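You operate a simulated robot arm through the tools that you are given. There is no shell and no other tool. Be economical: measure what you need, move in short steps, check, and stop when the job is done.

Carry out the task below with a simulated robot arm. There is one attempt and no reset: what you move stays moved.

JOB
Share out the bottles on the laundry counter top. At the end: the bottle that says "wash" from the laundry counter top is in the blue bucket; the bottle that says "No. 3" from the laundry counter top is in the teal bowl; the pink stick is on the beige carton (marked "Wipes"); the bottle that says "lotion" from the laundry counter top is on the purple coaster; whatever was shut is shut again. Leave all else as you found it, and nothing knocked over.
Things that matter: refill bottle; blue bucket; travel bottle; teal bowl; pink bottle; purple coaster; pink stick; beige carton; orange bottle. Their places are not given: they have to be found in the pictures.

Only the result counts: the job must be done as asked and must still hold three seconds after the hand-in. Knocking over, shifting, dropping, spilling or breaking anything else fails it.

ROBOT AND FRAMES
A 7-joint arm with a two-finger parallel gripper, fixed in place. Base frame: the origin is at the foot of the arm, x ahead of it, y to its left, z up; the work surface is at about z = 899. Readings come in mm, degrees, newtons and seconds.
With the tool pointing down near the work surface it reaches from about 300 to 680 mm from the base axis. Its first joint turns from -66.0 to 66.0 degrees. Payload 1.57 kg.
Tool frame: the origin (TCP) lies between the finger pads and is the grasp point; the fingertips stand 30 mm ahead of it; z points along the fingers, y is the line along which they close. Largest opening 110 mm; finger width 24, thickness 12; the body of the gripper, 48 by 112 mm, starts 78 mm behind the TCP.
Orientation is that of the tool frame in the base frame, as a unit quaternion [w, x, y, z]. With the fingers straight down and closing along the base's y, the tool's x points along the base's -x, its y along +y and its z along -z.

CONTROLS
- The arm moves only by the tool play_rows. Its argument "moves" is a list of rows, each an object (a shift or turn left out is 0, a gripper value left out holds the last) with "offset": the shift along the tool's x, y, z in mm, a list of three; "rot": the turn, a rotation vector about the tool's x, y, z in degrees, a list of three; "hand": the opening, from 0 (shut) to 1 (fully open). In form: [{"offset": [dx, dy, dz], "rot": [wx, wy, wz], "hand": hand}, ...]. A call has 1 to 10 rows; each row shifts and turns the commanded pose from where the row before left it, along the tool's axes as they then stand. Each row takes 0.2 s and may step no farther than 50 mm and 8.6 degrees from the row before; otherwise, or with a gripper value out of range, the whole call is refused. A pose out of reach is approached as far as the arm can. The call stops where the force on the tool passes 40 N (or 10 N more than at its start, if that is more) or the arm is blocked; 0.2 s more then pass. Each finger travels about 108 mm/s and halts on what it meets, pressing with about 28 N; the grip force reading is that of the motor and also rises with nothing between the fingers. The clock runs only during rows and for 0.2 s after the last one: add rows that do not move to give the fingers time. It gives the time, the measured TCP pose, the force on the tool (base axes), the opening and the grip force at its end, in the units of the frame above (readings bear some noise).
- Cameras (640 x 400 px; columns grow to the right, rows downward): "scene" is fixed at [170.2, -414.7, 1378.8]; the picture's right is [0.60, -0.80, 0.00], its down [-0.63, -0.47, -0.62] and it looks along [0.50, 0.37, -0.79] (base axes); focal length 214 px, centre (320, 200). "wrist" rides on the gripper at [-36, 0, -80] in the tool frame; the picture's right is [0.00, -1.00, 0.00], its down [0.97, 0.00, -0.24] and it looks along [0.24, 0.00, 0.97] (tool axes); focal length 218 px, centre (320, 200).
- camera(camera): a new picture of that camera. It takes no simulated time.
- measure_at(camera, pixels): for up to 12 pixels [column, row] of the newest picture of that camera ("zoom" is the newest enlarged one), the place [x, y, z] in the base frame of the surface seen there, good to about 3 mm. It takes no simulated time.
- inspect(camera, box): a new picture of the part [left, top, right, bottom] of that camera's present view, enlarged. It takes no simulated time.
- sign_off(): hands the job in; it is judged then, once.

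Work in short steps. Measure before you move; look again where a grasp or a placing could have gone wrong, and mend it. You have 80 turns and 38 pictures in all, those below and enlarged ones among them. Open the gripper and draw the arm clear of the work before you hand the job in, unless the task says otherwise; then end with one line.

The tools are called as name(argument=value, ...) on one line, values as JSON. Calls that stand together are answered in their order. play_rows: Moves the arm, as the interface text tells. Its arguments: {"type":"object","properties":{"moves":{"type":"array"}},"required":["moves"]} The other tools are called the same way: camera (camera) takes a picture; measure_at (camera, pixels) gives the place of the surface under pixels of a picture; inspect (camera, box) takes an enlarged picture of a part of a camera's view; sign_off () hands the job in.

At the start:

```text
t: 0.0
position: [352.5, 71.3, 1328.7]
tool_rot: [0.0, 0.0, 1.0, 0.0]
force: [0.3, -0.2, -0.7]
grip_width: 110.1
grip_force: 0.1
```

scene: 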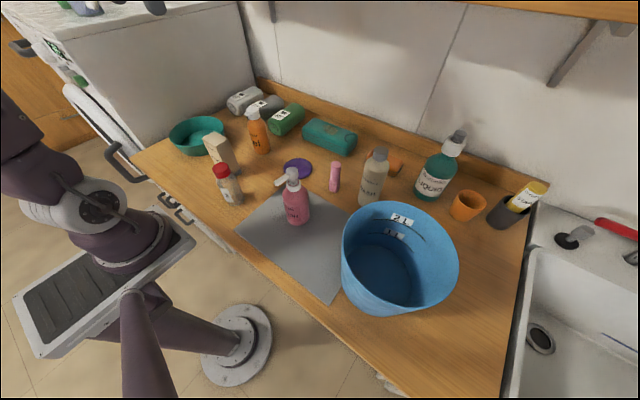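
wrist: 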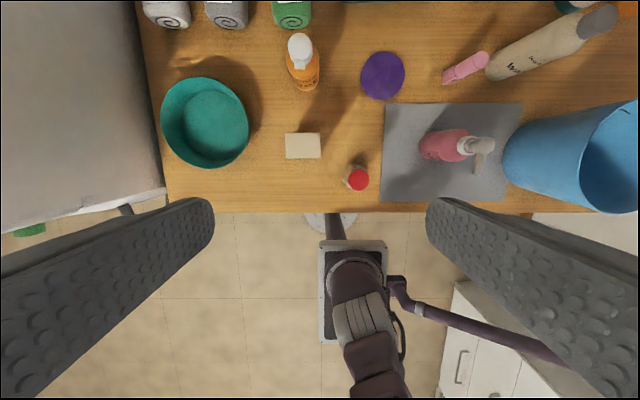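

The scene shows the bottles around (230,190), (258,130), (297,200), (372,180), (437,175). I enlarge the picture to read the labels.

inspect(camera="scene", box=[160, 80, 320, 240])

inspect(camera="scene", box=[310, 110, 550, 260])

```text
2.50 times, centred on (240, 160) of scene
```

zoom: 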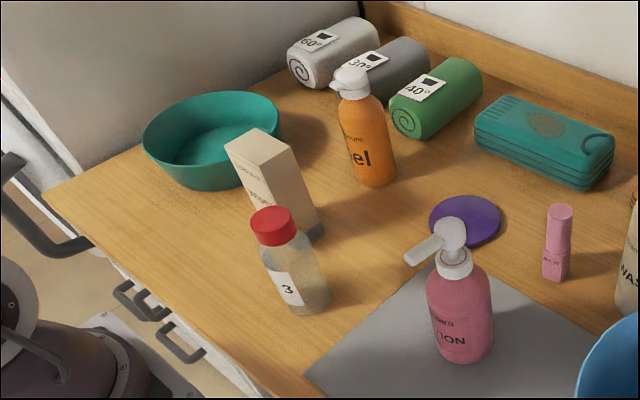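

```text
2.67 times, centred on (430, 185) of scene
```

zoom: 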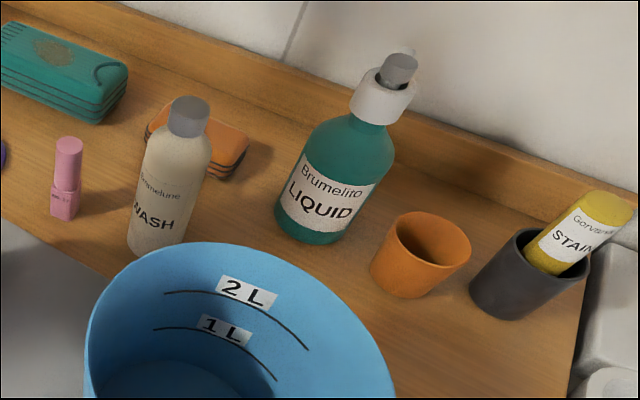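

WASH is the beige bottle with the grey cap (372,180), No. 3 has the red cap, and LOTION is the pink pump bottle. I measure the main surfaces in both views.

measure_at(camera="scene", pixels=[[378, 153], [372, 180], [368, 203], [337, 163], [334, 188], [221, 168], [231, 200], [292, 173], [298, 205], [298, 168], [214, 138], [196, 135]])

measure_at(camera="wrist", pixels=[[287, 134], [319, 134], [287, 157], [319, 157], [383, 75], [204, 125], [205, 80], [163, 125], [357, 180], [440, 145], [466, 143], [485, 142]])

measure_at(camera="scene", pixels=[[400, 204], [343, 240], [459, 250], [385, 313], [380, 275], [398, 262], [350, 295], [440, 290], [258, 113], [252, 110], [260, 150], [382, 160]])

```text
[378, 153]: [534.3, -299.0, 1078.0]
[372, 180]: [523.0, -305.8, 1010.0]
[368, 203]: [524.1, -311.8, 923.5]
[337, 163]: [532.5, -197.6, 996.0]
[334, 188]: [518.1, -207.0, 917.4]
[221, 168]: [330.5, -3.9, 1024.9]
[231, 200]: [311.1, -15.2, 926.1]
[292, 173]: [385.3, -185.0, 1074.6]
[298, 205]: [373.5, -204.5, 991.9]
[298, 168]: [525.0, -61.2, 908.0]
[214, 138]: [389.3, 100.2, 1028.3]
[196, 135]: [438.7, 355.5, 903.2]
```

```text
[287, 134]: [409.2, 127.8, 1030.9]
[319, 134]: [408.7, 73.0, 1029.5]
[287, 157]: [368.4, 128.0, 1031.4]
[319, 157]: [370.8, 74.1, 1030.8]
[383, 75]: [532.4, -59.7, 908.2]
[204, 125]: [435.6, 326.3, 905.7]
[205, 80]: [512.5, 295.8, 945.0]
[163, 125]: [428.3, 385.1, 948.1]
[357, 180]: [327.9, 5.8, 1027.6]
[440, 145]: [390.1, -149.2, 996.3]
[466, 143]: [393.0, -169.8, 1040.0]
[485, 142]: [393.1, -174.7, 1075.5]
```

```text
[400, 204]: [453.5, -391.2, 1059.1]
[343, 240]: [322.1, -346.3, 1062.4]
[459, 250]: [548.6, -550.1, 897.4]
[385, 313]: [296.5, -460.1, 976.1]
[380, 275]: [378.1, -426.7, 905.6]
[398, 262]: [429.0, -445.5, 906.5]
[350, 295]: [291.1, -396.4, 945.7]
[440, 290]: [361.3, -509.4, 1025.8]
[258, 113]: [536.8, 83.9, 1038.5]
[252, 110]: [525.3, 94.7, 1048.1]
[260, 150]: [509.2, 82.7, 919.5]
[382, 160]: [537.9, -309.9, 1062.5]
```

I move above the No. 3 bottle (cap near (328,5,1028)) with the tool straight down, for a close look.

play_rows(moves=[{"offset": [6, -16, 40], "hand": 0.8}, {"offset": [6, -17, 42]}, {"offset": [6, -17, 42]}, {"offset": [6.5, -16, 44]}])

camera(camera="wrist")

```text
t: 1.0
position: [328.0, 8.7, 1161.2]
tool_rot: [0.001, 0.001, 1.0, 0.0]
force: [0.3, 0.5, 0.5]
grip_width: 88.1
grip_force: 0.0
```

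```text
33 pictures are left
```

wrist: 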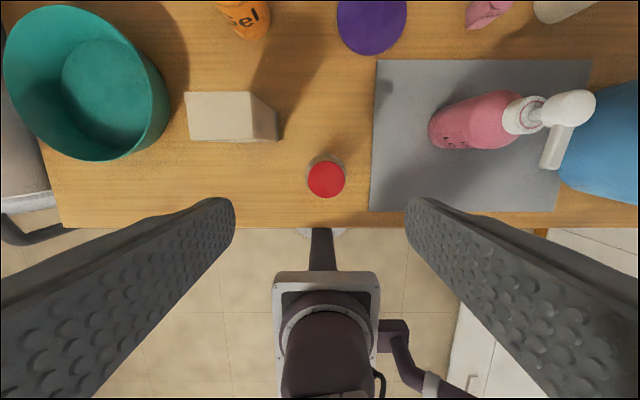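

The red cap is at (326,180); I measure its edges and the bowl rim in this view.

measure_at(camera="wrist", pixels=[[326, 180], [311, 180], [342, 180], [326, 164], [326, 195], [105, 90], [60, 8], [165, 90], [10, 90], [100, 157], [372, 22], [326, 158]])

measure_at(camera="wrist", pixels=[[430, 125], [480, 92], [475, 148], [514, 115], [535, 112], [572, 108], [553, 160], [190, 93], [247, 95], [190, 137], [245, 140], [343, 22]])

```text
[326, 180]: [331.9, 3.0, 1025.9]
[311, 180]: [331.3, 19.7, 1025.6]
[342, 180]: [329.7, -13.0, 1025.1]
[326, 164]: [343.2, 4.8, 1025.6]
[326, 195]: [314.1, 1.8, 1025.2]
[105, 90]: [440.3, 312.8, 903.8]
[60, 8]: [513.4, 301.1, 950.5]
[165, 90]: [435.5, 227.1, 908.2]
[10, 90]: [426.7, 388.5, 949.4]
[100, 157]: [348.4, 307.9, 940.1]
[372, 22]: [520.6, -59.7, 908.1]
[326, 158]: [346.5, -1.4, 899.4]
```

```text
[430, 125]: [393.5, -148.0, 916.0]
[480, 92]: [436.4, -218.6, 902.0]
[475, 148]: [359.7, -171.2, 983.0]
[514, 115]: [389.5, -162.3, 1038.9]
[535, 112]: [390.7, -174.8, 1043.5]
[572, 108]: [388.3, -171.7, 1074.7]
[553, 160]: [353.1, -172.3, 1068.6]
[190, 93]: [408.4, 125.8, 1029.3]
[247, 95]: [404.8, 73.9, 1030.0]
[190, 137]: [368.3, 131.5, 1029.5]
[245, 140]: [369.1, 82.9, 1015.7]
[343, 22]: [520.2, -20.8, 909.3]
```

The cap's axis is at about (329,4) and the bottle is 127 tall. I go down to z≈970, then close.

play_rows(moves=[{"offset": [-1, -3, 48]}, {"offset": [0, 0, 48]}, {"offset": [0, 0, 48]}, {"offset": [0, 0, 46]}, {"hand": 0.2}, {"hand": 0.2}, {"hand": 0.2}, {"hand": 0.2}])

```text
t: 2.8
position: [328.0, 0.5, 969.9]
tool_rot: [0.0, 0.0, 1.0, -0.001]
force: [-0.3, -0.5, -0.8]
grip_width: 48.3
grip_force: 27.6
```

Gripped (48 mm, 27.6 N). I lift 180 and carry toward the bowl centre (431,310).

play_rows(moves=[{"offset": [0, 0, -45]}, {"offset": [0, 0, -45]}, {"offset": [0, 0, -45]}, {"offset": [0, 0, -45]}])

play_rows(moves=[{"offset": [-14.7, 44, 0]}, {"offset": [-14.7, 44, 0]}, {"offset": [-14.7, 44, 0]}, {"offset": [-14.7, 44, 0]}, {"offset": [-14.7, 44, 0]}, {"offset": [-14.7, 44, 0]}, {"offset": [-14.7, 44, 0]}, {}])

camera(camera="wrist")

```text
t: 3.8
position: [328.3, 1.9, 1154.2]
tool_rot: [0.0, 0.001, 1.0, 0.0]
force: [0.0, 0.0, -1.4]
grip_width: 48.2
grip_force: 27.6
```

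```text
t: 5.6
position: [433.3, 310.1, 1154.6]
tool_rot: [0.0, 0.002, 1.0, 0.0]
force: [-0.2, -0.4, -0.8]
grip_width: 48.7
grip_force: 27.9
```

```text
32 pictures are left
```

wrist: 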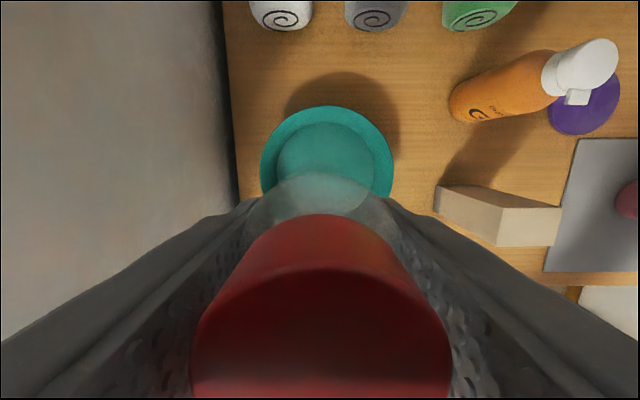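

The bowl shows in cols 262–393; I check its rim once more before going down.

measure_at(camera="wrist", pixels=[[264, 165], [391, 165], [327, 109], [278, 165], [370, 165], [327, 124], [225, 180]])

```text
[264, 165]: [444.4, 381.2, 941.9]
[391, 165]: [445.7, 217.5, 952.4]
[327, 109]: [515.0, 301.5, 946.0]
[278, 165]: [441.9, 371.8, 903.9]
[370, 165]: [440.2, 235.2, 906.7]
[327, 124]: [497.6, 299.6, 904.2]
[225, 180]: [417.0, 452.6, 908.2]
```

The bowl's centre is about (433,302) and its floor is at 905, so the bottle stands when TCP z≈976. I lower it with a small shift.

play_rows(moves=[{"offset": [0, -8, 45]}, {"offset": [0, 0, 45]}, {"offset": [0, 0, 45]}, {"offset": [0, 0, 36]}, {"offset": [0, 0, 3]}, {}])

```text
t: 7.0
position: [434.4, 303.1, 978.5]
tool_rot: [0.0, -0.001, 1.0, 0.0]
force: [-1.1, 0.7, -1.1]
grip_width: 48.6
grip_force: 27.9
```

I lower it by small steps until contact.

play_rows(moves=[{"offset": [0, 0, 1.5]}, {"offset": [0, 0, 1]}, {}])

```text
t: 7.8
position: [433.7, 303.9, 975.9]
tool_rot: [0.0, 0.0, 1.0, 0.0]
force: [-0.3, 0.6, -0.9]
grip_width: 48.2
grip_force: 28.0
```

play_rows(moves=[{"offset": [0, 0, 1]}, {"offset": [0, 0, 1]}, {}])

```text
t: 8.6
position: [434.5, 303.3, 973.7]
tool_rot: [0.0, 0.0, 1.0, 0.001]
force: [0.3, 0.7, 0.1]
grip_width: 48.2
grip_force: 27.8
```

The z force is rising slightly, so the bottle is about on the floor. I open a bit and retreat upward.

play_rows(moves=[{"offset": [0, 0, 0.5]}, {"hand": 0.5}, {"hand": 0.65}, {}, {"offset": [0, 0, -40]}, {"offset": [0, 0, -45]}, {"offset": [0, 0, -45]}, {"offset": [0, 0, -45]}])

camera(camera="scene")

```text
t: 10.4
position: [433.1, 299.1, 1148.0]
tool_rot: [-0.001, 0.0, 1.0, 0.001]
force: [1.2, -0.1, 0.9]
grip_width: 71.6
grip_force: 0.0
```

```text
31 pictures are left
```

scene: 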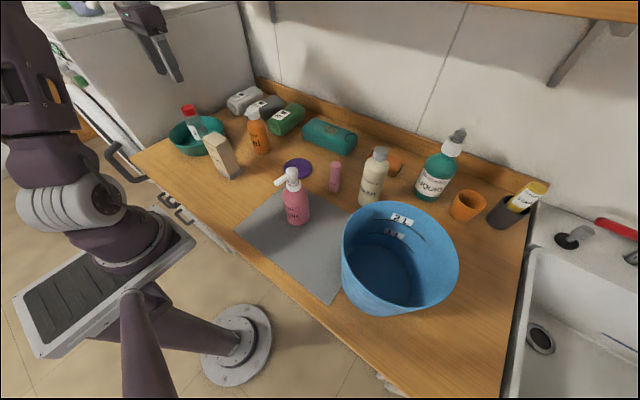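

No. 3 stands in the bowl. I move above the lotion bottle (axis about (390,-172)).

play_rows(moves=[{"offset": [4.3, -47, -5]}, {"offset": [4.3, -47, -5]}, {"offset": [4.3, -47, -5]}, {"offset": [4.3, -47, -5]}, {"offset": [4.3, -47, -5]}, {"offset": [4.3, -47, -5]}, {"offset": [4.3, -47, -5]}, {"offset": [4.3, -47, -5]}, {"offset": [4.3, -47, -5]}, {"offset": [4.3, -47, -5]}])

camera(camera="wrist")

inspect(camera="scene", box=[250, 150, 350, 230])

```text
t: 12.6
position: [389.4, -167.4, 1199.9]
tool_rot: [0.0, 0.0, 1.0, 0.0]
force: [0.3, 0.3, 0.0]
grip_width: 71.6
grip_force: 0.1
```

```text
30 pictures are left
```

wrist: 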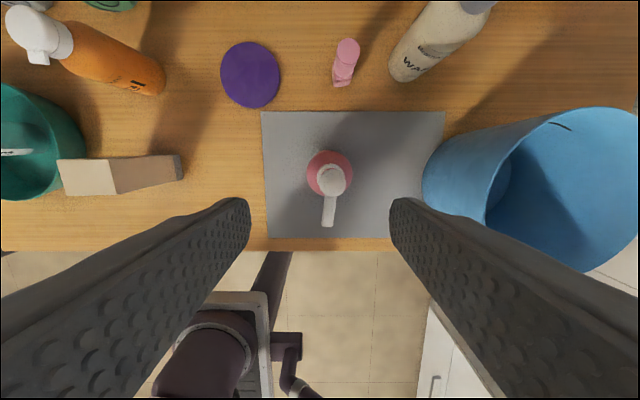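

```text
5.00 times, centred on (300, 190) of scene
```

zoom: 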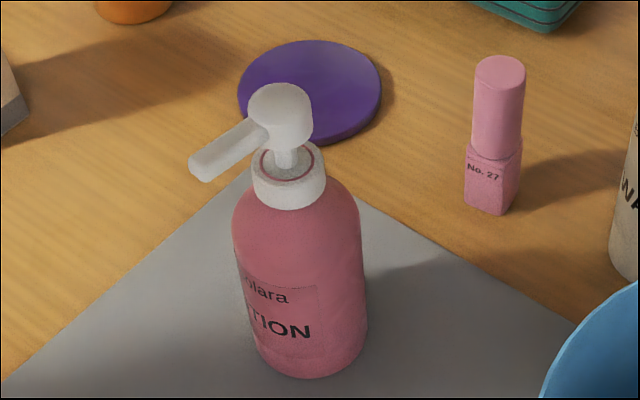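

The lotion's nozzle points to -x, so closing along y is fine. I measure the bottle and the stick, coaster and wash in this view.

measure_at(camera="wrist", pixels=[[332, 181], [308, 172], [351, 172], [329, 152], [329, 214], [347, 45], [341, 78], [250, 42], [222, 75], [280, 75], [250, 107], [251, 75]])

measure_at(camera="zoom", pixels=[[235, 230], [355, 210], [300, 250], [310, 370], [280, 100], [290, 195], [260, 365], [362, 330], [500, 65], [485, 210], [510, 210], [496, 100]])

```text
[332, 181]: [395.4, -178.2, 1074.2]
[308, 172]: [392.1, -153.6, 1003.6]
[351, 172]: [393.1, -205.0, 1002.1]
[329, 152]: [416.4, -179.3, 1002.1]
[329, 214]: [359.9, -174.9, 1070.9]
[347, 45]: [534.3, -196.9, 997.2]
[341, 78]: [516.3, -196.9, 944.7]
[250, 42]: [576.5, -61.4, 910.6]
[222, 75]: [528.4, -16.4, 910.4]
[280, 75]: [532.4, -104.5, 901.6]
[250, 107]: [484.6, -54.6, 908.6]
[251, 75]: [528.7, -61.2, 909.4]
```

```text
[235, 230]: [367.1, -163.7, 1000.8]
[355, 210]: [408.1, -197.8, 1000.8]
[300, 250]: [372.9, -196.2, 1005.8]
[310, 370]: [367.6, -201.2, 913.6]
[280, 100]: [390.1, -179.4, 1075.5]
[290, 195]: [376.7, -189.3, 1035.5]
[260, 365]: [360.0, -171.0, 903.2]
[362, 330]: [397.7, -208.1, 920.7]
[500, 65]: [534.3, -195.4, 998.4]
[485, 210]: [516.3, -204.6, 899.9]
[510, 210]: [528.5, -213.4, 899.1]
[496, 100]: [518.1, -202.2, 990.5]
```

The bottle axis is about (391,-179), body radius 27, shoulder ≈1003, top ≈1076. The palm sits 78 behind the TCP, so I go down to z≈1004 and grip the upper body.

play_rows(moves=[{"offset": [-1, -11, 40], "hand": 0.78}, {"offset": [0, 0, 48]}, {"offset": [0, 0, 48]}, {"offset": [0, 0, 40]}, {"offset": [0, 0, 19]}, {}])

inspect(camera="scene", box=[240, 120, 360, 240])

```text
t: 14.0
position: [390.9, -179.3, 1004.3]
tool_rot: [0.0, 0.0, 1.0, 0.0]
force: [-0.6, 0.8, 0.0]
grip_width: 85.9
grip_force: 0.1
```

```text
3.33 times, centred on (300, 180) of scene
```

zoom: 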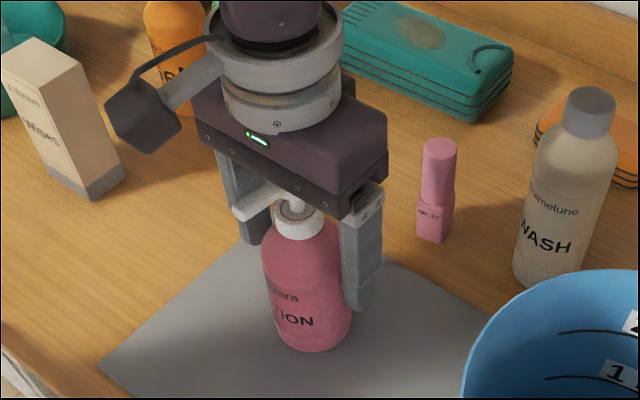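

The fingers straddle the body with the palm just above the pump, so I close.

play_rows(moves=[{"hand": 0.3}, {"hand": 0.3}, {"hand": 0.3}, {"hand": 0.3}, {"offset": [0, 0, -10]}, {"offset": [0, 0, -20]}, {}])

```text
t: 15.6
position: [389.4, -179.7, 1033.4]
tool_rot: [0.0, -0.001, 1.0, 0.0]
force: [-0.5, -1.1, -3.6]
grip_width: 59.2
grip_force: 27.7
```

Held at 59 mm and the force shows its weight. I lift 20 more and carry it to the coaster centre (530,-60).

play_rows(moves=[{"offset": [0, 0, -20]}, {"offset": [-35, 29.8, 0]}, {"offset": [-35, 29.8, 0]}, {"offset": [-35, 29.8, 0]}, {"offset": [-35, 29.8, 0]}, {}])

inspect(camera="scene", box=[240, 100, 360, 220])

```text
t: 17.0
position: [533.2, -57.6, 1054.3]
tool_rot: [0.0, 0.0, 1.0, 0.0]
force: [-0.4, -0.5, -3.8]
grip_width: 59.1
grip_force: 28.0
```

```text
3.33 times, centred on (300, 160) of scene
```

zoom: 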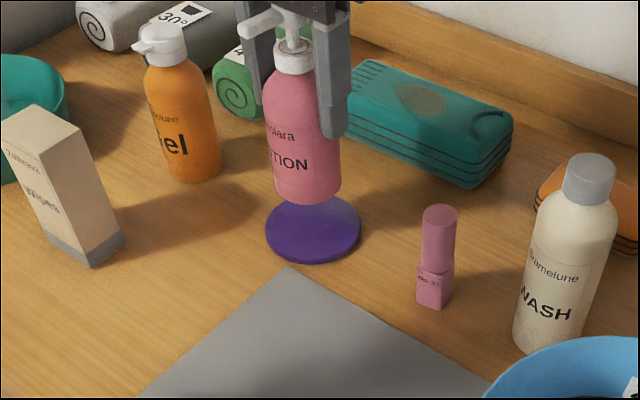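

It hangs over the coaster. I lower it to just above contact, then in small steps.

play_rows(moves=[{"offset": [2, -1, 20]}, {"offset": [0, 0, 16]}, {"offset": [0, 0, 2]}, {"offset": [0, 0, 1]}, {}])

```text
t: 18.2
position: [530.2, -60.1, 1014.7]
tool_rot: [0.0, 0.001, 1.0, 0.0]
force: [0.0, 0.1, -3.5]
grip_width: 59.5
grip_force: 28.2
```

play_rows(moves=[{"offset": [0, 0, 1]}, {"offset": [0, 0, 1]}, {}])

```text
t: 19.0
position: [529.4, -60.8, 1011.5]
tool_rot: [0.0, 0.0, 1.0, 0.0]
force: [0.2, 0.2, -2.7]
grip_width: 59.2
grip_force: 27.8
```

The weight reading is just starting to drop, so I take one more millimetre at a time.

play_rows(moves=[{"offset": [0, 0, 1]}, {}])

```text
t: 19.6
position: [529.9, -58.5, 1011.9]
tool_rot: [0.0, 0.0, 1.0, 0.0]
force: [0.7, 0.3, -3.3]
grip_width: 59.1
grip_force: 27.9
```

play_rows(moves=[{"offset": [0, 0, 1]}, {"offset": [0, 0, 1]}, {}])

inspect(camera="scene", box=[260, 110, 340, 190])

```text
t: 20.4
position: [530.3, -61.2, 1010.6]
tool_rot: [0.0, 0.0, 1.0, 0.0]
force: [0.5, 0.7, -3.1]
grip_width: 58.9
grip_force: 27.7
```

```text
5.00 times, centred on (300, 150) of scene
```

zoom: 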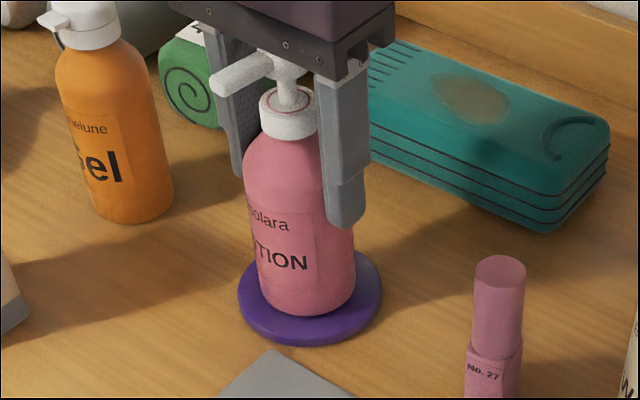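

play_rows(moves=[{"offset": [0, 0, 1]}, {"offset": [0, 0, 1]}, {}])

```text
t: 21.2
position: [528.1, -59.8, 1007.6]
tool_rot: [0.001, 0.0, 1.0, 0.0]
force: [-0.9, 2.5, 12.1]
grip_width: 59.1
grip_force: 27.6
```

It is now in contact (force up 15 N). I ease back slightly, open, and rise.

play_rows(moves=[{"offset": [0, 0, -0.7]}, {"hand": 0.58}, {"hand": 0.68}, {"hand": 0.75}, {}, {"offset": [0, 0, -40]}, {"offset": [0, 0, -45]}, {"offset": [0, 0, -45]}, {"offset": [0, 0, -45]}])

camera(camera="scene")

```text
t: 23.2
position: [527.8, -59.4, 1185.3]
tool_rot: [0.0, 0.0, 1.0, 0.0]
force: [0.0, -0.3, 0.3]
grip_width: 82.5
grip_force: 0.2
```

```text
25 pictures are left
```

scene: 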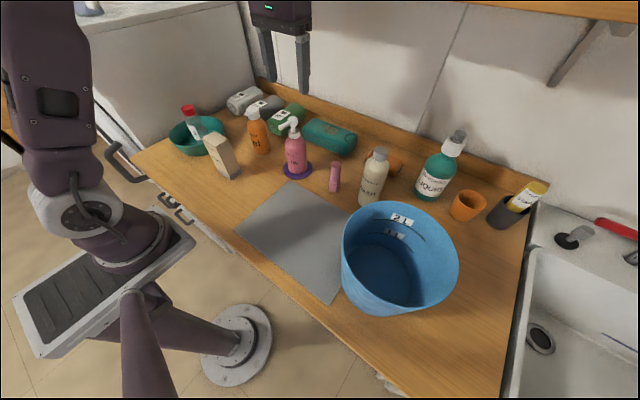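

Lotion stands on the coaster. I move above the wash bottle for a closer look.

play_rows(moves=[{"offset": [-2, -48, -4]}, {"offset": [-2, -48, -4]}, {"offset": [-2, -48, -4]}, {"offset": [-2, -48, -4]}, {"offset": [-1, -48, -4]}, {}])

camera(camera="wrist")

```text
t: 24.6
position: [529.5, -285.0, 1153.7]
tool_rot: [0.0, -0.001, 1.0, -0.001]
force: [1.3, -0.2, 0.4]
grip_width: 82.5
grip_force: 0.1
out of reach, approached as far as the arm can: row 4, 5
```

```text
24 pictures are left
```

wrist: 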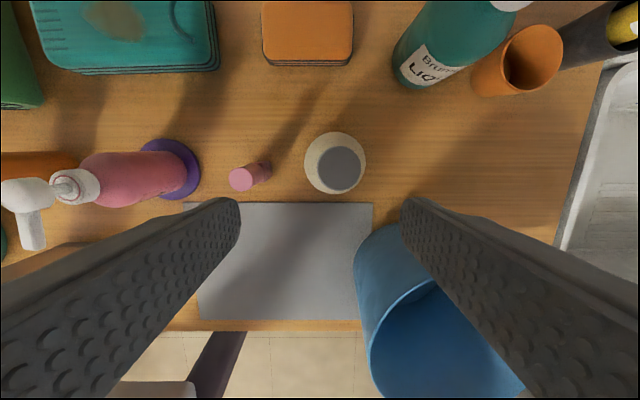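

The cap is at (341,169), with the bucket at lower right. The arm reached its height limit at this radius. I measure the cap, bottle body and bucket rim.

measure_at(camera="wrist", pixels=[[341, 169], [322, 169], [359, 169], [340, 149], [340, 189], [308, 165], [364, 155], [335, 135], [430, 285], [375, 345], [390, 315], [385, 385]])

measure_at(camera="scene", pixels=[[376, 204], [400, 202], [430, 211], [452, 233], [456, 262], [345, 225], [344, 245], [360, 275], [385, 287], [430, 286], [405, 270], [375, 265]])

```text
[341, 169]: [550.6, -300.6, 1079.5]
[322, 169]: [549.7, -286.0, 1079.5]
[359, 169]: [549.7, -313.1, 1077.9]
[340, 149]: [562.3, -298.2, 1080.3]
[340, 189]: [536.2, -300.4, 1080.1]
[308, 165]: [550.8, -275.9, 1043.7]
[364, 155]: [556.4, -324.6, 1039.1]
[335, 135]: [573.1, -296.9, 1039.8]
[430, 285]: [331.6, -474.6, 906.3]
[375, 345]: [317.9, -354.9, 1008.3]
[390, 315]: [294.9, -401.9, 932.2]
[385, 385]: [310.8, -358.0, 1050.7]
```

```text
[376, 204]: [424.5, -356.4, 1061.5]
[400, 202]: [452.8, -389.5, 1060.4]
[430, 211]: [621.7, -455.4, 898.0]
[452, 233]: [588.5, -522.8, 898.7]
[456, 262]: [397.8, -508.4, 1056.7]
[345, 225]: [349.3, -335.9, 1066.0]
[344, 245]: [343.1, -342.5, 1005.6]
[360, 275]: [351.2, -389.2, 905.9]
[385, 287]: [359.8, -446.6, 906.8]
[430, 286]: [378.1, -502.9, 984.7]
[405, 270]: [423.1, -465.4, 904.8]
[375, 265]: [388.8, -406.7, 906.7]
```

The wash axis is about (549,-300), shoulder 1040, cap top 1080. The bucket's centre is about (367,-425), rim 1060, floor 906. I step down 40 first to see how the commanded pose resolves.

play_rows(moves=[{"offset": [0, 0, 40]}, {}])

```text
t: 25.2
position: [529.9, -285.8, 1114.7]
tool_rot: [-0.001, 0.001, 1.0, 0.0]
force: [1.2, -0.6, -0.1]
grip_width: 82.6
grip_force: 0.0
```

The command follows the measured pose, so now I align over (549,-300) and descend to 1010.

play_rows(moves=[{"offset": [-10, -8, 5]}, {"offset": [-9.5, -6.5, 5]}, {}])

```text
t: 26.0
position: [548.0, -300.3, 1105.0]
tool_rot: [0.0, -0.001, 1.0, 0.0]
force: [0.0, 0.0, -0.8]
grip_width: 82.5
grip_force: 0.1
```

play_rows(moves=[{"offset": [0, 0, 40]}, {"offset": [0, 0, 40]}, {"offset": [0, 0, 13]}, {}, {"hand": 0.3}, {"hand": 0.3}, {"hand": 0.3}, {"hand": 0.3}])

```text
t: 27.8
position: [547.0, -302.4, 1011.2]
tool_rot: [0.0, 0.0, 1.0, -0.001]
force: [0.7, -0.5, 0.5]
grip_width: 55.5
grip_force: 27.7
```

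Gripped at 55.5 mm. I lift 45 and draw inward to (460,-260) while rising.

play_rows(moves=[{"offset": [0, 0, -15]}, {"offset": [0, 0, -30]}, {"offset": [29, 13, -10]}, {"offset": [29, 13, -20]}, {"offset": [29, 13, -30]}, {}])

```text
t: 29.2
position: [458.6, -261.8, 1117.2]
tool_rot: [0.0, 0.0, 1.0, 0.0]
force: [-1.0, 0.3, -3.4]
grip_width: 55.4
grip_force: 28.2
```

Now I rise 80 and go over the bucket centre.

play_rows(moves=[{"offset": [0, 0, -40]}, {"offset": [0, 0, -40]}, {"offset": [22.7, -40, 0]}, {"offset": [22.7, -40, 0]}, {"offset": [22.7, -40, 0]}, {"offset": [22.7, -41, 0]}, {}])

camera(camera="scene")

```text
t: 30.8
position: [374.8, -414.2, 1195.8]
tool_rot: [-0.008, -0.002, 1.0, 0.006]
force: [0.6, -0.1, -3.7]
grip_width: 55.3
grip_force: 28.0
out of reach, approached as far as the arm can: row 6
```

```text
23 pictures are left
```

scene: 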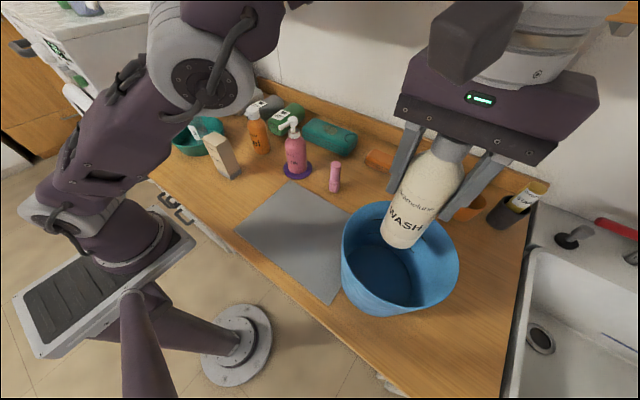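

The arm stopped at (375,-414), still well inside the bucket mouth (bottle above the bucket in the picture). I lower it here in stages.

play_rows(moves=[{"offset": [0, 0, 40]}, {"offset": [0, 0, 40]}, {}])

camera(camera="scene")

```text
t: 31.6
position: [372.5, -424.9, 1116.9]
tool_rot: [0.0, 0.002, 1.0, 0.0]
force: [-0.1, -0.2, -3.4]
grip_width: 55.4
grip_force: 27.7
```

```text
22 pictures are left
```

scene: 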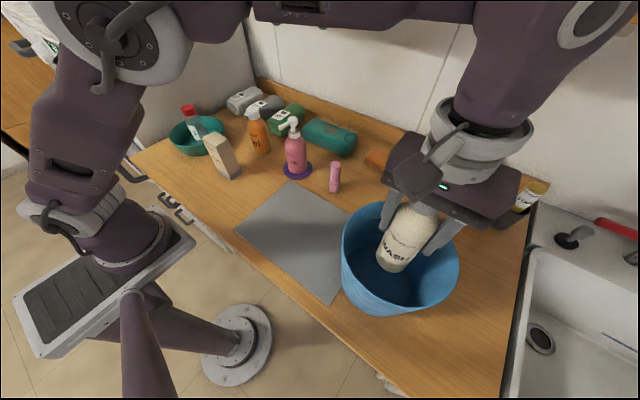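

Now exactly over (372,-425) and clear of the walls. I lower 92, then look at the force.

play_rows(moves=[{"offset": [0, 0, 40]}, {"offset": [0, 0, 40]}, {"offset": [0, 0, 14]}, {"offset": [0, 0, 2]}, {}])

```text
t: 32.8
position: [370.2, -425.0, 1021.1]
tool_rot: [0.0, 0.0, 1.0, 0.001]
force: [-0.5, -0.8, -3.8]
grip_width: 55.5
grip_force: 27.5
```

play_rows(moves=[{"offset": [0, 0, 1.5]}, {"offset": [0, 0, 1]}, {}])

```text
t: 33.6
position: [370.6, -423.9, 1019.1]
tool_rot: [0.001, 0.0, 1.0, 0.0]
force: [-1.4, 1.5, 6.6]
grip_width: 55.2
grip_force: 28.0
```

Contact with the bucket floor (force up 10 N). I ease off, open and rise.

play_rows(moves=[{"offset": [0, 0, -0.5]}, {"hand": 0.55}, {"hand": 0.65}, {"hand": 0.7}, {}, {"offset": [0, 0, -40]}, {"offset": [0, 0, -45]}, {"offset": [0, 0, -45]}])

camera(camera="wrist")

```text
t: 35.4
position: [370.7, -428.1, 1150.8]
tool_rot: [0.0, 0.0, 1.0, 0.0]
force: [-0.5, 0.8, 0.0]
grip_width: 76.9
grip_force: 0.0
```

```text
21 pictures are left
```

wrist: 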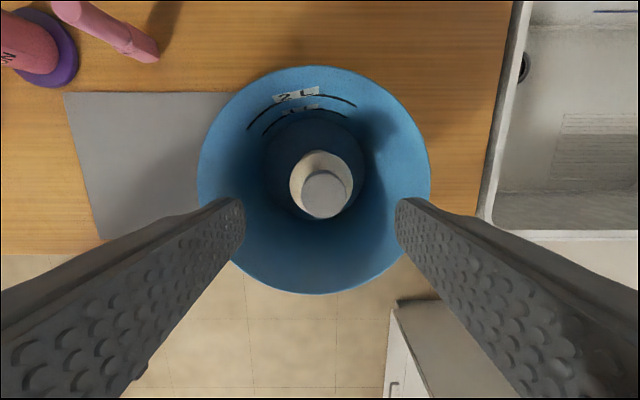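

The wash bottle stands in the bucket. Next I move above the stick (axis about (534,-196), top 998).

play_rows(moves=[{"offset": [-27, 38.7, 5], "hand": 0.5}, {"offset": [-27, 38.7, 5]}, {"offset": [-27, 38.7, 5]}, {"offset": [-27, 38.7, 5]}, {"offset": [-27, 38.7, 8]}, {"offset": [-27, 38.7, 12]}, {}])

camera(camera="wrist")

```text
t: 37.0
position: [532.2, -193.9, 1111.7]
tool_rot: [0.0, 0.0, 1.0, 0.0]
force: [-0.3, -0.6, 0.1]
grip_width: 54.8
grip_force: 0.1
```

```text
20 pictures are left
```

wrist: 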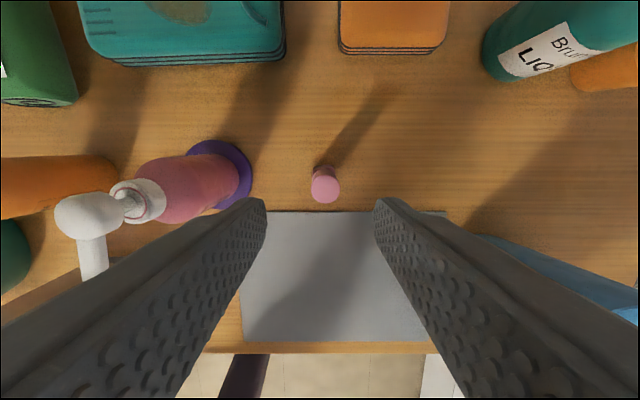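

measure_at(camera="wrist", pixels=[[326, 189], [313, 189], [339, 189], [326, 178], [326, 201], [315, 170], [334, 168]])

inspect(camera="scene", box=[310, 145, 370, 205])

```text
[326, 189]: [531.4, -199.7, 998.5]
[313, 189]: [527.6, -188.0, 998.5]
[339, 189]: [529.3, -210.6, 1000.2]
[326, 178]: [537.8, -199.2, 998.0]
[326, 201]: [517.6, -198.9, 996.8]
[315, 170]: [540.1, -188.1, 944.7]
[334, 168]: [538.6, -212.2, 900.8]
```

```text
6.67 times, centred on (340, 175) of scene
```

zoom: 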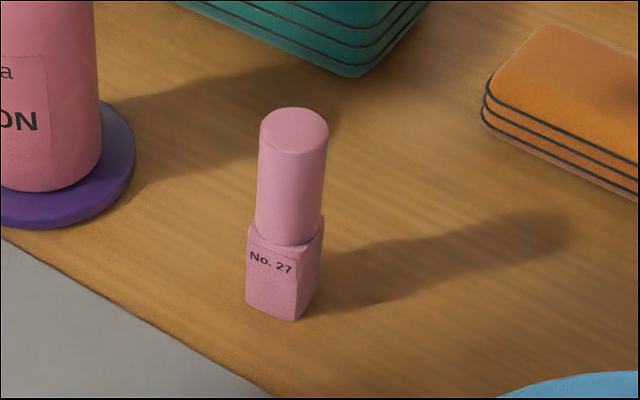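

The stick axis is about (529,-199); its round part runs 945–998. I descend to 978 and close on it.

play_rows(moves=[{"offset": [2.5, -4.5, 40]}, {"offset": [0, 0, 45]}, {"offset": [0, 0, 47]}, {}, {"hand": 0.05}, {"hand": 0.05}, {"hand": 0.05}, {"hand": 0.05}])

```text
t: 38.8
position: [532.2, -198.2, 980.2]
tool_rot: [0.001, 0.0, 1.0, 0.0]
force: [-0.7, 0.0, -1.0]
grip_width: 25.4
grip_force: 28.4
```

Gripped. I lift 170 and go round the lotion bottle at low x, to (390,-100) and then toward the carton.

play_rows(moves=[{"offset": [0, 0, -40]}, {"offset": [0, 0, -45]}, {"offset": [0, 0, -45]}, {"offset": [20, 0, -40]}, {"offset": [40, 20, 0]}, {"offset": [40, 25, 0]}, {"offset": [40, 25, 0]}, {}])

play_rows(moves=[{"offset": [0, 45, 0]}, {"offset": [0, 45, 0]}, {"offset": [0, 45, 0]}, {"offset": [0, 45, 0]}, {"offset": [0, 45, 0]}, {}])

camera(camera="wrist")

```text
t: 40.6
position: [388.0, -127.6, 1149.2]
tool_rot: [0.001, 0.001, 1.0, -0.001]
force: [0.5, 0.2, 0.3]
grip_width: 5.7
grip_force: 0.1
```

```text
t: 42.0
position: [393.1, 99.3, 1149.1]
tool_rot: [0.0, 0.0, 1.0, 0.001]
force: [0.3, -0.6, -0.3]
grip_width: 5.5
grip_force: 0.0
```

```text
18 pictures are left
```

wrist: 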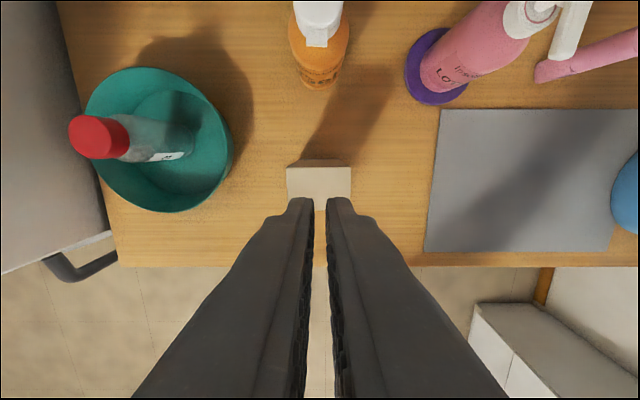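

The opening fell to 5.7, so the stick slipped out. I look at where it is.

camera(camera="scene")

inspect(camera="scene", box=[280, 120, 380, 220])

```text
17 pictures are left
```

scene: 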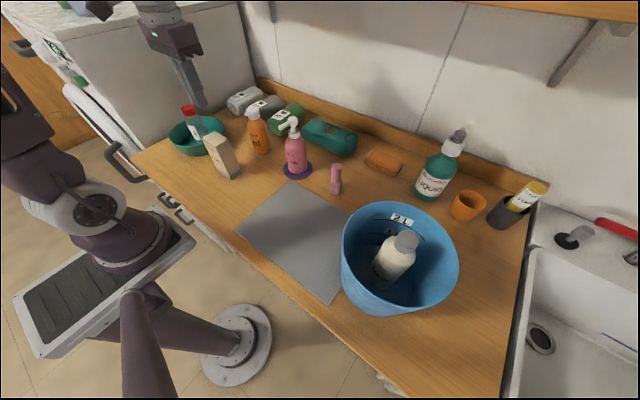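

```text
4.00 times, centred on (330, 170) of scene
```

zoom: 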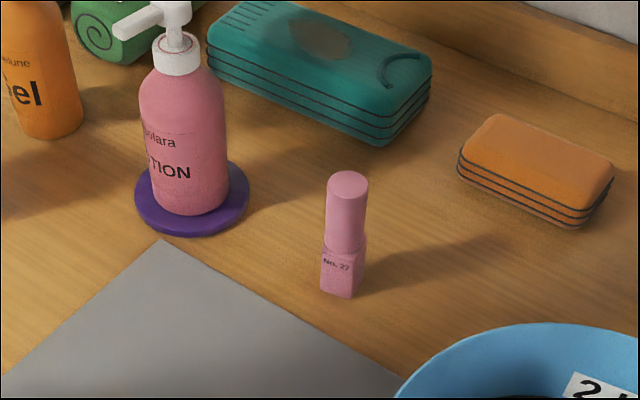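

The stick still stands in its place. I re-measure it and its shape before a second, slower try.

measure_at(camera="zoom", pixels=[[347, 180], [330, 182], [366, 182], [346, 220], [345, 245], [328, 250], [363, 250], [322, 290], [352, 297], [362, 275], [340, 265], [347, 195]])

measure_at(camera="wrist", pixels=[[288, 169], [350, 169], [288, 194], [350, 194], [319, 180], [330, 163]])

```text
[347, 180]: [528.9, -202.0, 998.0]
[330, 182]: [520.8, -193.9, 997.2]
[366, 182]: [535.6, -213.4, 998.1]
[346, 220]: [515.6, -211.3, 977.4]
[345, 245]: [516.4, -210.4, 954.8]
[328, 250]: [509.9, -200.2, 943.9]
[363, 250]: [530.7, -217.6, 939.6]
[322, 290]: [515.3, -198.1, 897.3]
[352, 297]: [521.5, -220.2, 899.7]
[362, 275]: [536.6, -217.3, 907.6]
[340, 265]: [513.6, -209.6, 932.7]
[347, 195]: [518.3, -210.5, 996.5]
```

```text
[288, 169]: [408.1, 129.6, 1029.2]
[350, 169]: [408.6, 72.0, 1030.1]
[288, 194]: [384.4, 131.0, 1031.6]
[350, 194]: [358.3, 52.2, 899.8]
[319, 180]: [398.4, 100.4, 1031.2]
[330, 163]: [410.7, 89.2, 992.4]
```

The stick's axis is now about (527,-205), its square base slightly turned. I go back over it the same way with the hand at 0.5.

play_rows(moves=[{"offset": [0, -45, 0], "hand": 0.5}, {"offset": [0, -45, 0]}, {"offset": [0, -45, 0]}, {"offset": [0, -45, 0]}, {"offset": [0, -45, 0]}, {"offset": [-32, -20, 0]}, {"offset": [-35, -25, 0]}, {"offset": [-35, -25, 0]}, {"offset": [-33, -10, 35]}, {}])

inspect(camera="wrist", box=[260, 140, 380, 220])

```text
t: 44.2
position: [527.3, -207.3, 1110.8]
tool_rot: [0.001, 0.0, 1.0, 0.0]
force: [0.1, 0.7, 0.4]
grip_width: 55.2
grip_force: 0.0
```

```text
5.00 times, centred on (320, 180) of wrist
```

zoom: 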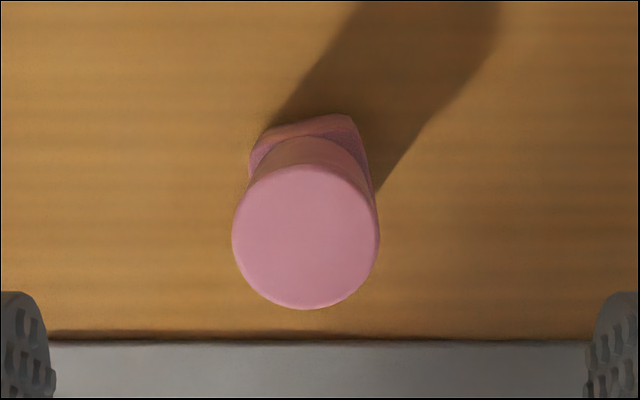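

The square base sits about 10–15° off the finger line. I measure the cap edges.

measure_at(camera="zoom", pixels=[[305, 237], [237, 237], [374, 237], [305, 170], [305, 303], [265, 140], [350, 122], [252, 165], [368, 170]])

```text
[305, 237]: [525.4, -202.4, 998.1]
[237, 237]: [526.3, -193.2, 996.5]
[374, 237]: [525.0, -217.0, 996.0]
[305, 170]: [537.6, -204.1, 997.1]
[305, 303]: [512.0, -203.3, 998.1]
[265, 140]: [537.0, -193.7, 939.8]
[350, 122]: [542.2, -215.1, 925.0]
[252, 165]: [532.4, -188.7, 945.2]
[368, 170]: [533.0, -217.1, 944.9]
```

Axis (525.5,-204.5), diameter 25. I turn the tool 13° to match the base and descend so the tips reach z≈918 and hold the base as well.

play_rows(moves=[{"offset": [1.5, 2, 20], "rot": [0, 0, -6.5]}, {"offset": [0, 0, 35], "rot": [0, 0, -6.5]}, {"offset": [0, 0, 45]}, {"offset": [0, 0, 45]}, {"offset": [0, 0, 18]}, {}])

inspect(camera="scene", box=[290, 120, 380, 210])

```text
t: 45.6
position: [524.1, -204.3, 950.0]
tool_rot: [0.0, -0.113, 0.994, 0.0]
force: [-0.3, 0.1, -0.2]
grip_width: 55.1
grip_force: 0.1
```

```text
4.44 times, centred on (335, 165) of scene
```

zoom: 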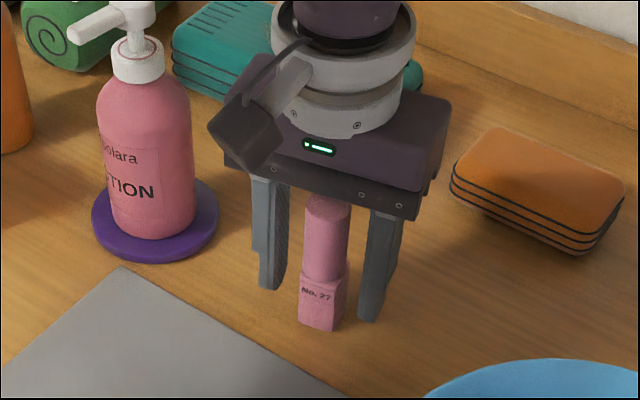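

The fingers are aligned with the base. I close fully, wait, then lift gently.

play_rows(moves=[{"hand": 0.0}, {}, {}, {}, {}, {"offset": [0, 0, -3]}, {"offset": [0, 0, -4]}, {}])

```text
t: 47.4
position: [522.7, -205.1, 957.1]
tool_rot: [0.0, -0.113, 0.994, 0.0]
force: [-0.1, -0.2, 0.0]
grip_width: 26.3
grip_force: 28.2
```

play_rows(moves=[{"offset": [0, 0, -5]}, {"offset": [0, 0, -8]}, {"offset": [0, 0, -10]}, {}])

inspect(camera="scene", box=[290, 120, 380, 210])

```text
t: 48.4
position: [523.0, -203.7, 978.5]
tool_rot: [0.0, -0.112, 0.994, 0.0]
force: [-0.1, -0.5, -1.6]
grip_width: 26.0
grip_force: 28.7
```

```text
4.44 times, centred on (335, 165) of scene
```

zoom: 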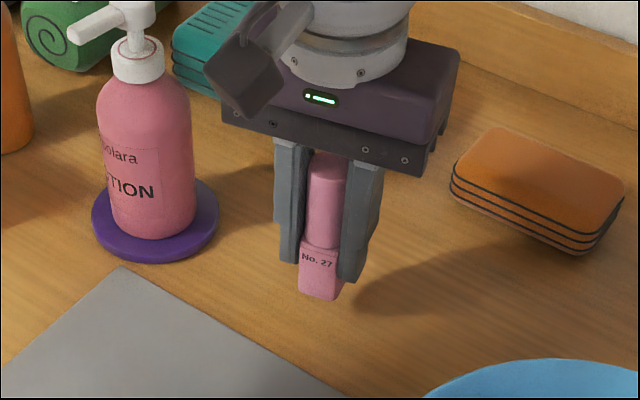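

It is held and lifted. I raise it gently, turning the yaw back to zero.

play_rows(moves=[{"offset": [0, 0, -15], "rot": [0, 0, 4.4]}, {"offset": [0, 0, -20], "rot": [0, 0, 4.4]}, {"offset": [0, 0, -25], "rot": [0, 0, 4.2]}, {"offset": [0, 0, -25]}, {"offset": [0, 0, -25]}, {"offset": [0, 0, -25]}, {"offset": [0, 0, -20]}, {}])

```text
t: 50.2
position: [523.5, -204.2, 1134.2]
tool_rot: [0.001, 0.002, 1.0, 0.0]
force: [-0.2, -0.8, -1.5]
grip_width: 26.0
grip_force: 28.2
```

Still held at 26 mm. I carry it smoothly to (390,-140), then along y to the carton (389,101).

play_rows(moves=[{"offset": [20, 8, 0]}, {"offset": [30, 14, 0]}, {"offset": [30, 14, 0]}, {"offset": [30, 14, 0]}, {"offset": [24, 16, 0]}, {"offset": [0, 25, 0]}, {"offset": [0, 30, 0]}, {"offset": [0, 30, 0]}, {"offset": [0, 30, 0]}, {"offset": [0, 25, 0]}])

play_rows(moves=[{"offset": [0, 25, 0]}, {"offset": [0, 30, 0]}, {"offset": [0, 25, 0]}, {"offset": [0, 15, 0]}, {"offset": [0, 4, 0]}, {}])

camera(camera="wrist")

inspect(camera="scene", box=[170, 90, 270, 190])

```text
t: 52.4
position: [391.2, 2.9, 1134.9]
tool_rot: [0.0, 0.001, 1.0, 0.0]
force: [1.0, -0.1, -0.4]
grip_width: 25.6
grip_force: 28.5
```

```text
t: 53.8
position: [390.2, 101.4, 1135.4]
tool_rot: [-0.001, -0.001, 1.0, 0.0]
force: [0.2, -0.2, -0.5]
grip_width: 25.9
grip_force: 28.0
```

```text
12 pictures are left
```

wrist: 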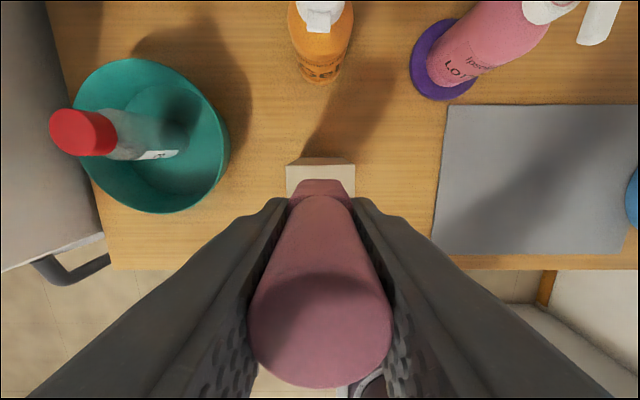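

```text
4.00 times, centred on (220, 140) of scene
```

zoom: 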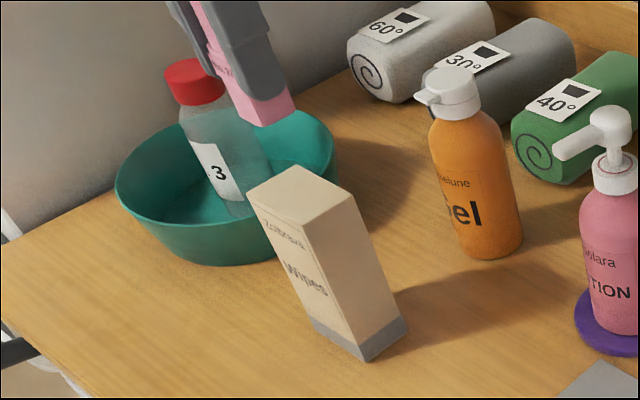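

The stick hangs above the carton. I measure its bottom corners and the carton top.

measure_at(camera="zoom", pixels=[[258, 121], [292, 106], [256, 192], [296, 170], [352, 195], [303, 220], [280, 112], [302, 195]])

```text
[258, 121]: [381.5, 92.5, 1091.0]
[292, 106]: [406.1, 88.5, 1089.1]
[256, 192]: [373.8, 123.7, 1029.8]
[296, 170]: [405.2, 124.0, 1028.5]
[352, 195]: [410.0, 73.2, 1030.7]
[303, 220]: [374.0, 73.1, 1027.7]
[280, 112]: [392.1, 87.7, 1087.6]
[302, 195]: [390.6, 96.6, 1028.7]
```

The stick's bottom is at ≈1086 and the carton top at 1030; I shift 4 mm toward -x and lower 50.

play_rows(moves=[{"offset": [4, 0, 20]}, {"offset": [0, 0, 20]}, {"offset": [0, 0, 9]}, {"offset": [0, 0, 2]}, {}])

inspect(camera="scene", box=[190, 110, 250, 170])

```text
t: 55.0
position: [387.9, 100.7, 1084.7]
tool_rot: [0.0, 0.0, 1.0, 0.001]
force: [-0.9, -0.4, 0.5]
grip_width: 26.1
grip_force: 28.1
```

```text
6.67 times, centred on (220, 140) of scene
```

zoom: 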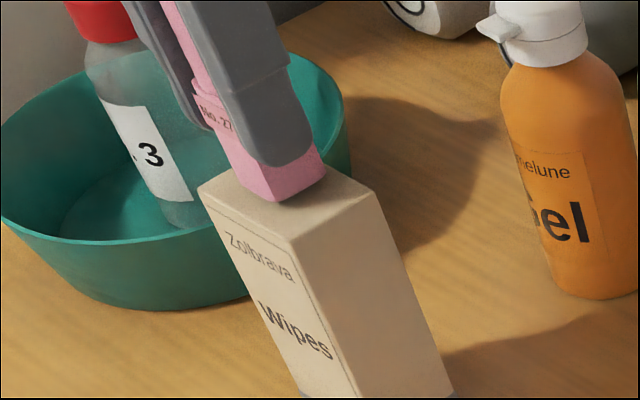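

Only a few millimetres remain, so I lower in 1 mm steps.

play_rows(moves=[{"offset": [0, 0, 1]}, {"offset": [0, 0, 1]}, {}])

```text
t: 55.8
position: [386.6, 101.6, 1081.9]
tool_rot: [0.0, 0.002, 1.0, 0.0]
force: [0.1, 0.0, -1.2]
grip_width: 25.9
grip_force: 27.8
```

play_rows(moves=[{"offset": [0, 0, 1]}, {"offset": [0, 0, 0.7]}, {}])

```text
t: 56.6
position: [387.5, 100.4, 1079.8]
tool_rot: [0.0, 0.0, 1.0, 0.0]
force: [-0.1, -0.2, -1.1]
grip_width: 25.8
grip_force: 27.7
```

play_rows(moves=[{"offset": [0, 0, 0.7]}, {}])

inspect(camera="scene", box=[200, 120, 240, 160])

```text
t: 57.2
position: [386.8, 100.1, 1079.2]
tool_rot: [0.0, 0.0, 1.0, -0.001]
force: [-0.5, 0.9, 0.0]
grip_width: 26.1
grip_force: 28.4
```

```text
10.00 times, centred on (220, 140) of scene
```

zoom: 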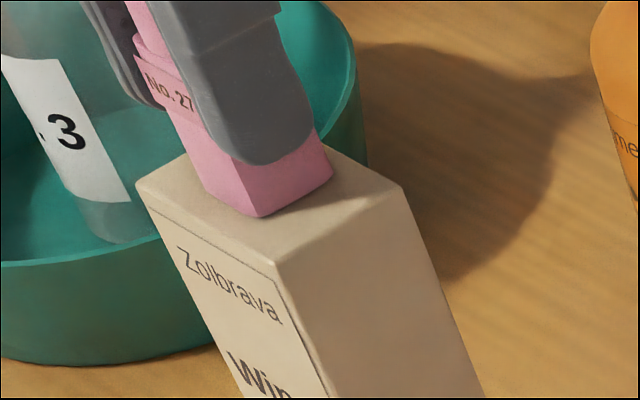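

play_rows(moves=[{"offset": [0, 0, 0.7]}, {}])

```text
t: 57.8
position: [387.6, 100.6, 1078.7]
tool_rot: [0.0, -0.001, 1.0, -0.001]
force: [-0.9, -2.7, 25.7]
grip_width: 26.2
grip_force: 27.8
```

Firm contact now. I back off 0.6, open in small steps and look before rising.

play_rows(moves=[{"offset": [0, 0, -0.6]}, {}, {"hand": 0.27}, {"hand": 0.31}, {"hand": 0.36}, {"hand": 0.42}, {}])

inspect(camera="scene", box=[190, 110, 250, 170])

```text
t: 59.4
position: [386.9, 101.1, 1078.6]
tool_rot: [-0.001, 0.0, 1.0, 0.001]
force: [0.0, 0.1, 0.1]
grip_width: 46.4
grip_force: 0.1
```

```text
6.67 times, centred on (220, 140) of scene
```

zoom: 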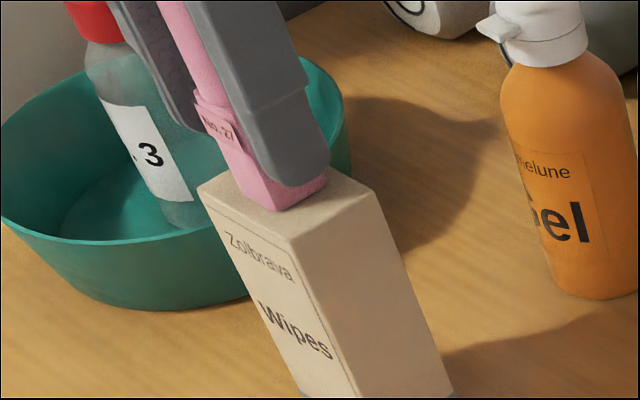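

The stick stands free on the carton. I rise straight up, well clear.

play_rows(moves=[{"offset": [0, 0, -10]}, {"offset": [0, 0, -25]}, {"offset": [0, 0, -40]}, {"offset": [0, 0, -40]}, {"offset": [0, 0, -40]}, {"offset": [0, 0, -40]}, {"hand": 1.0}])

camera(camera="scene")

inspect(camera="scene", box=[160, 80, 320, 240])

```text
t: 61.0
position: [389.1, 101.7, 1277.7]
tool_rot: [0.0, 0.0, 1.0, 0.0]
force: [0.3, -0.3, 0.6]
grip_width: 110.0
grip_force: 0.1
```

```text
7 pictures are left
```

scene: 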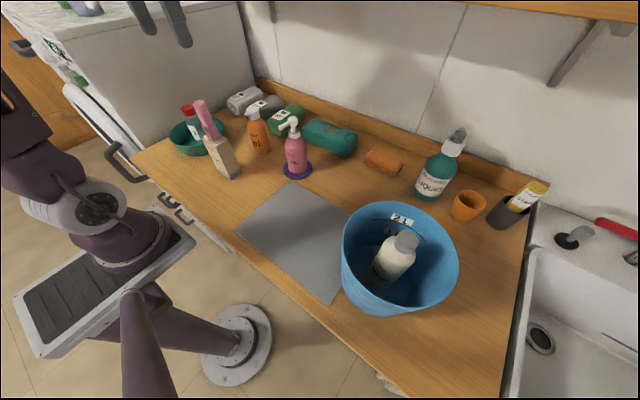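

```text
2.50 times, centred on (240, 160) of scene
```

zoom: 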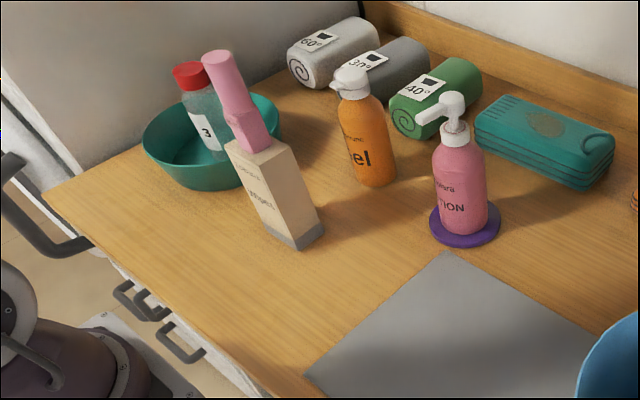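

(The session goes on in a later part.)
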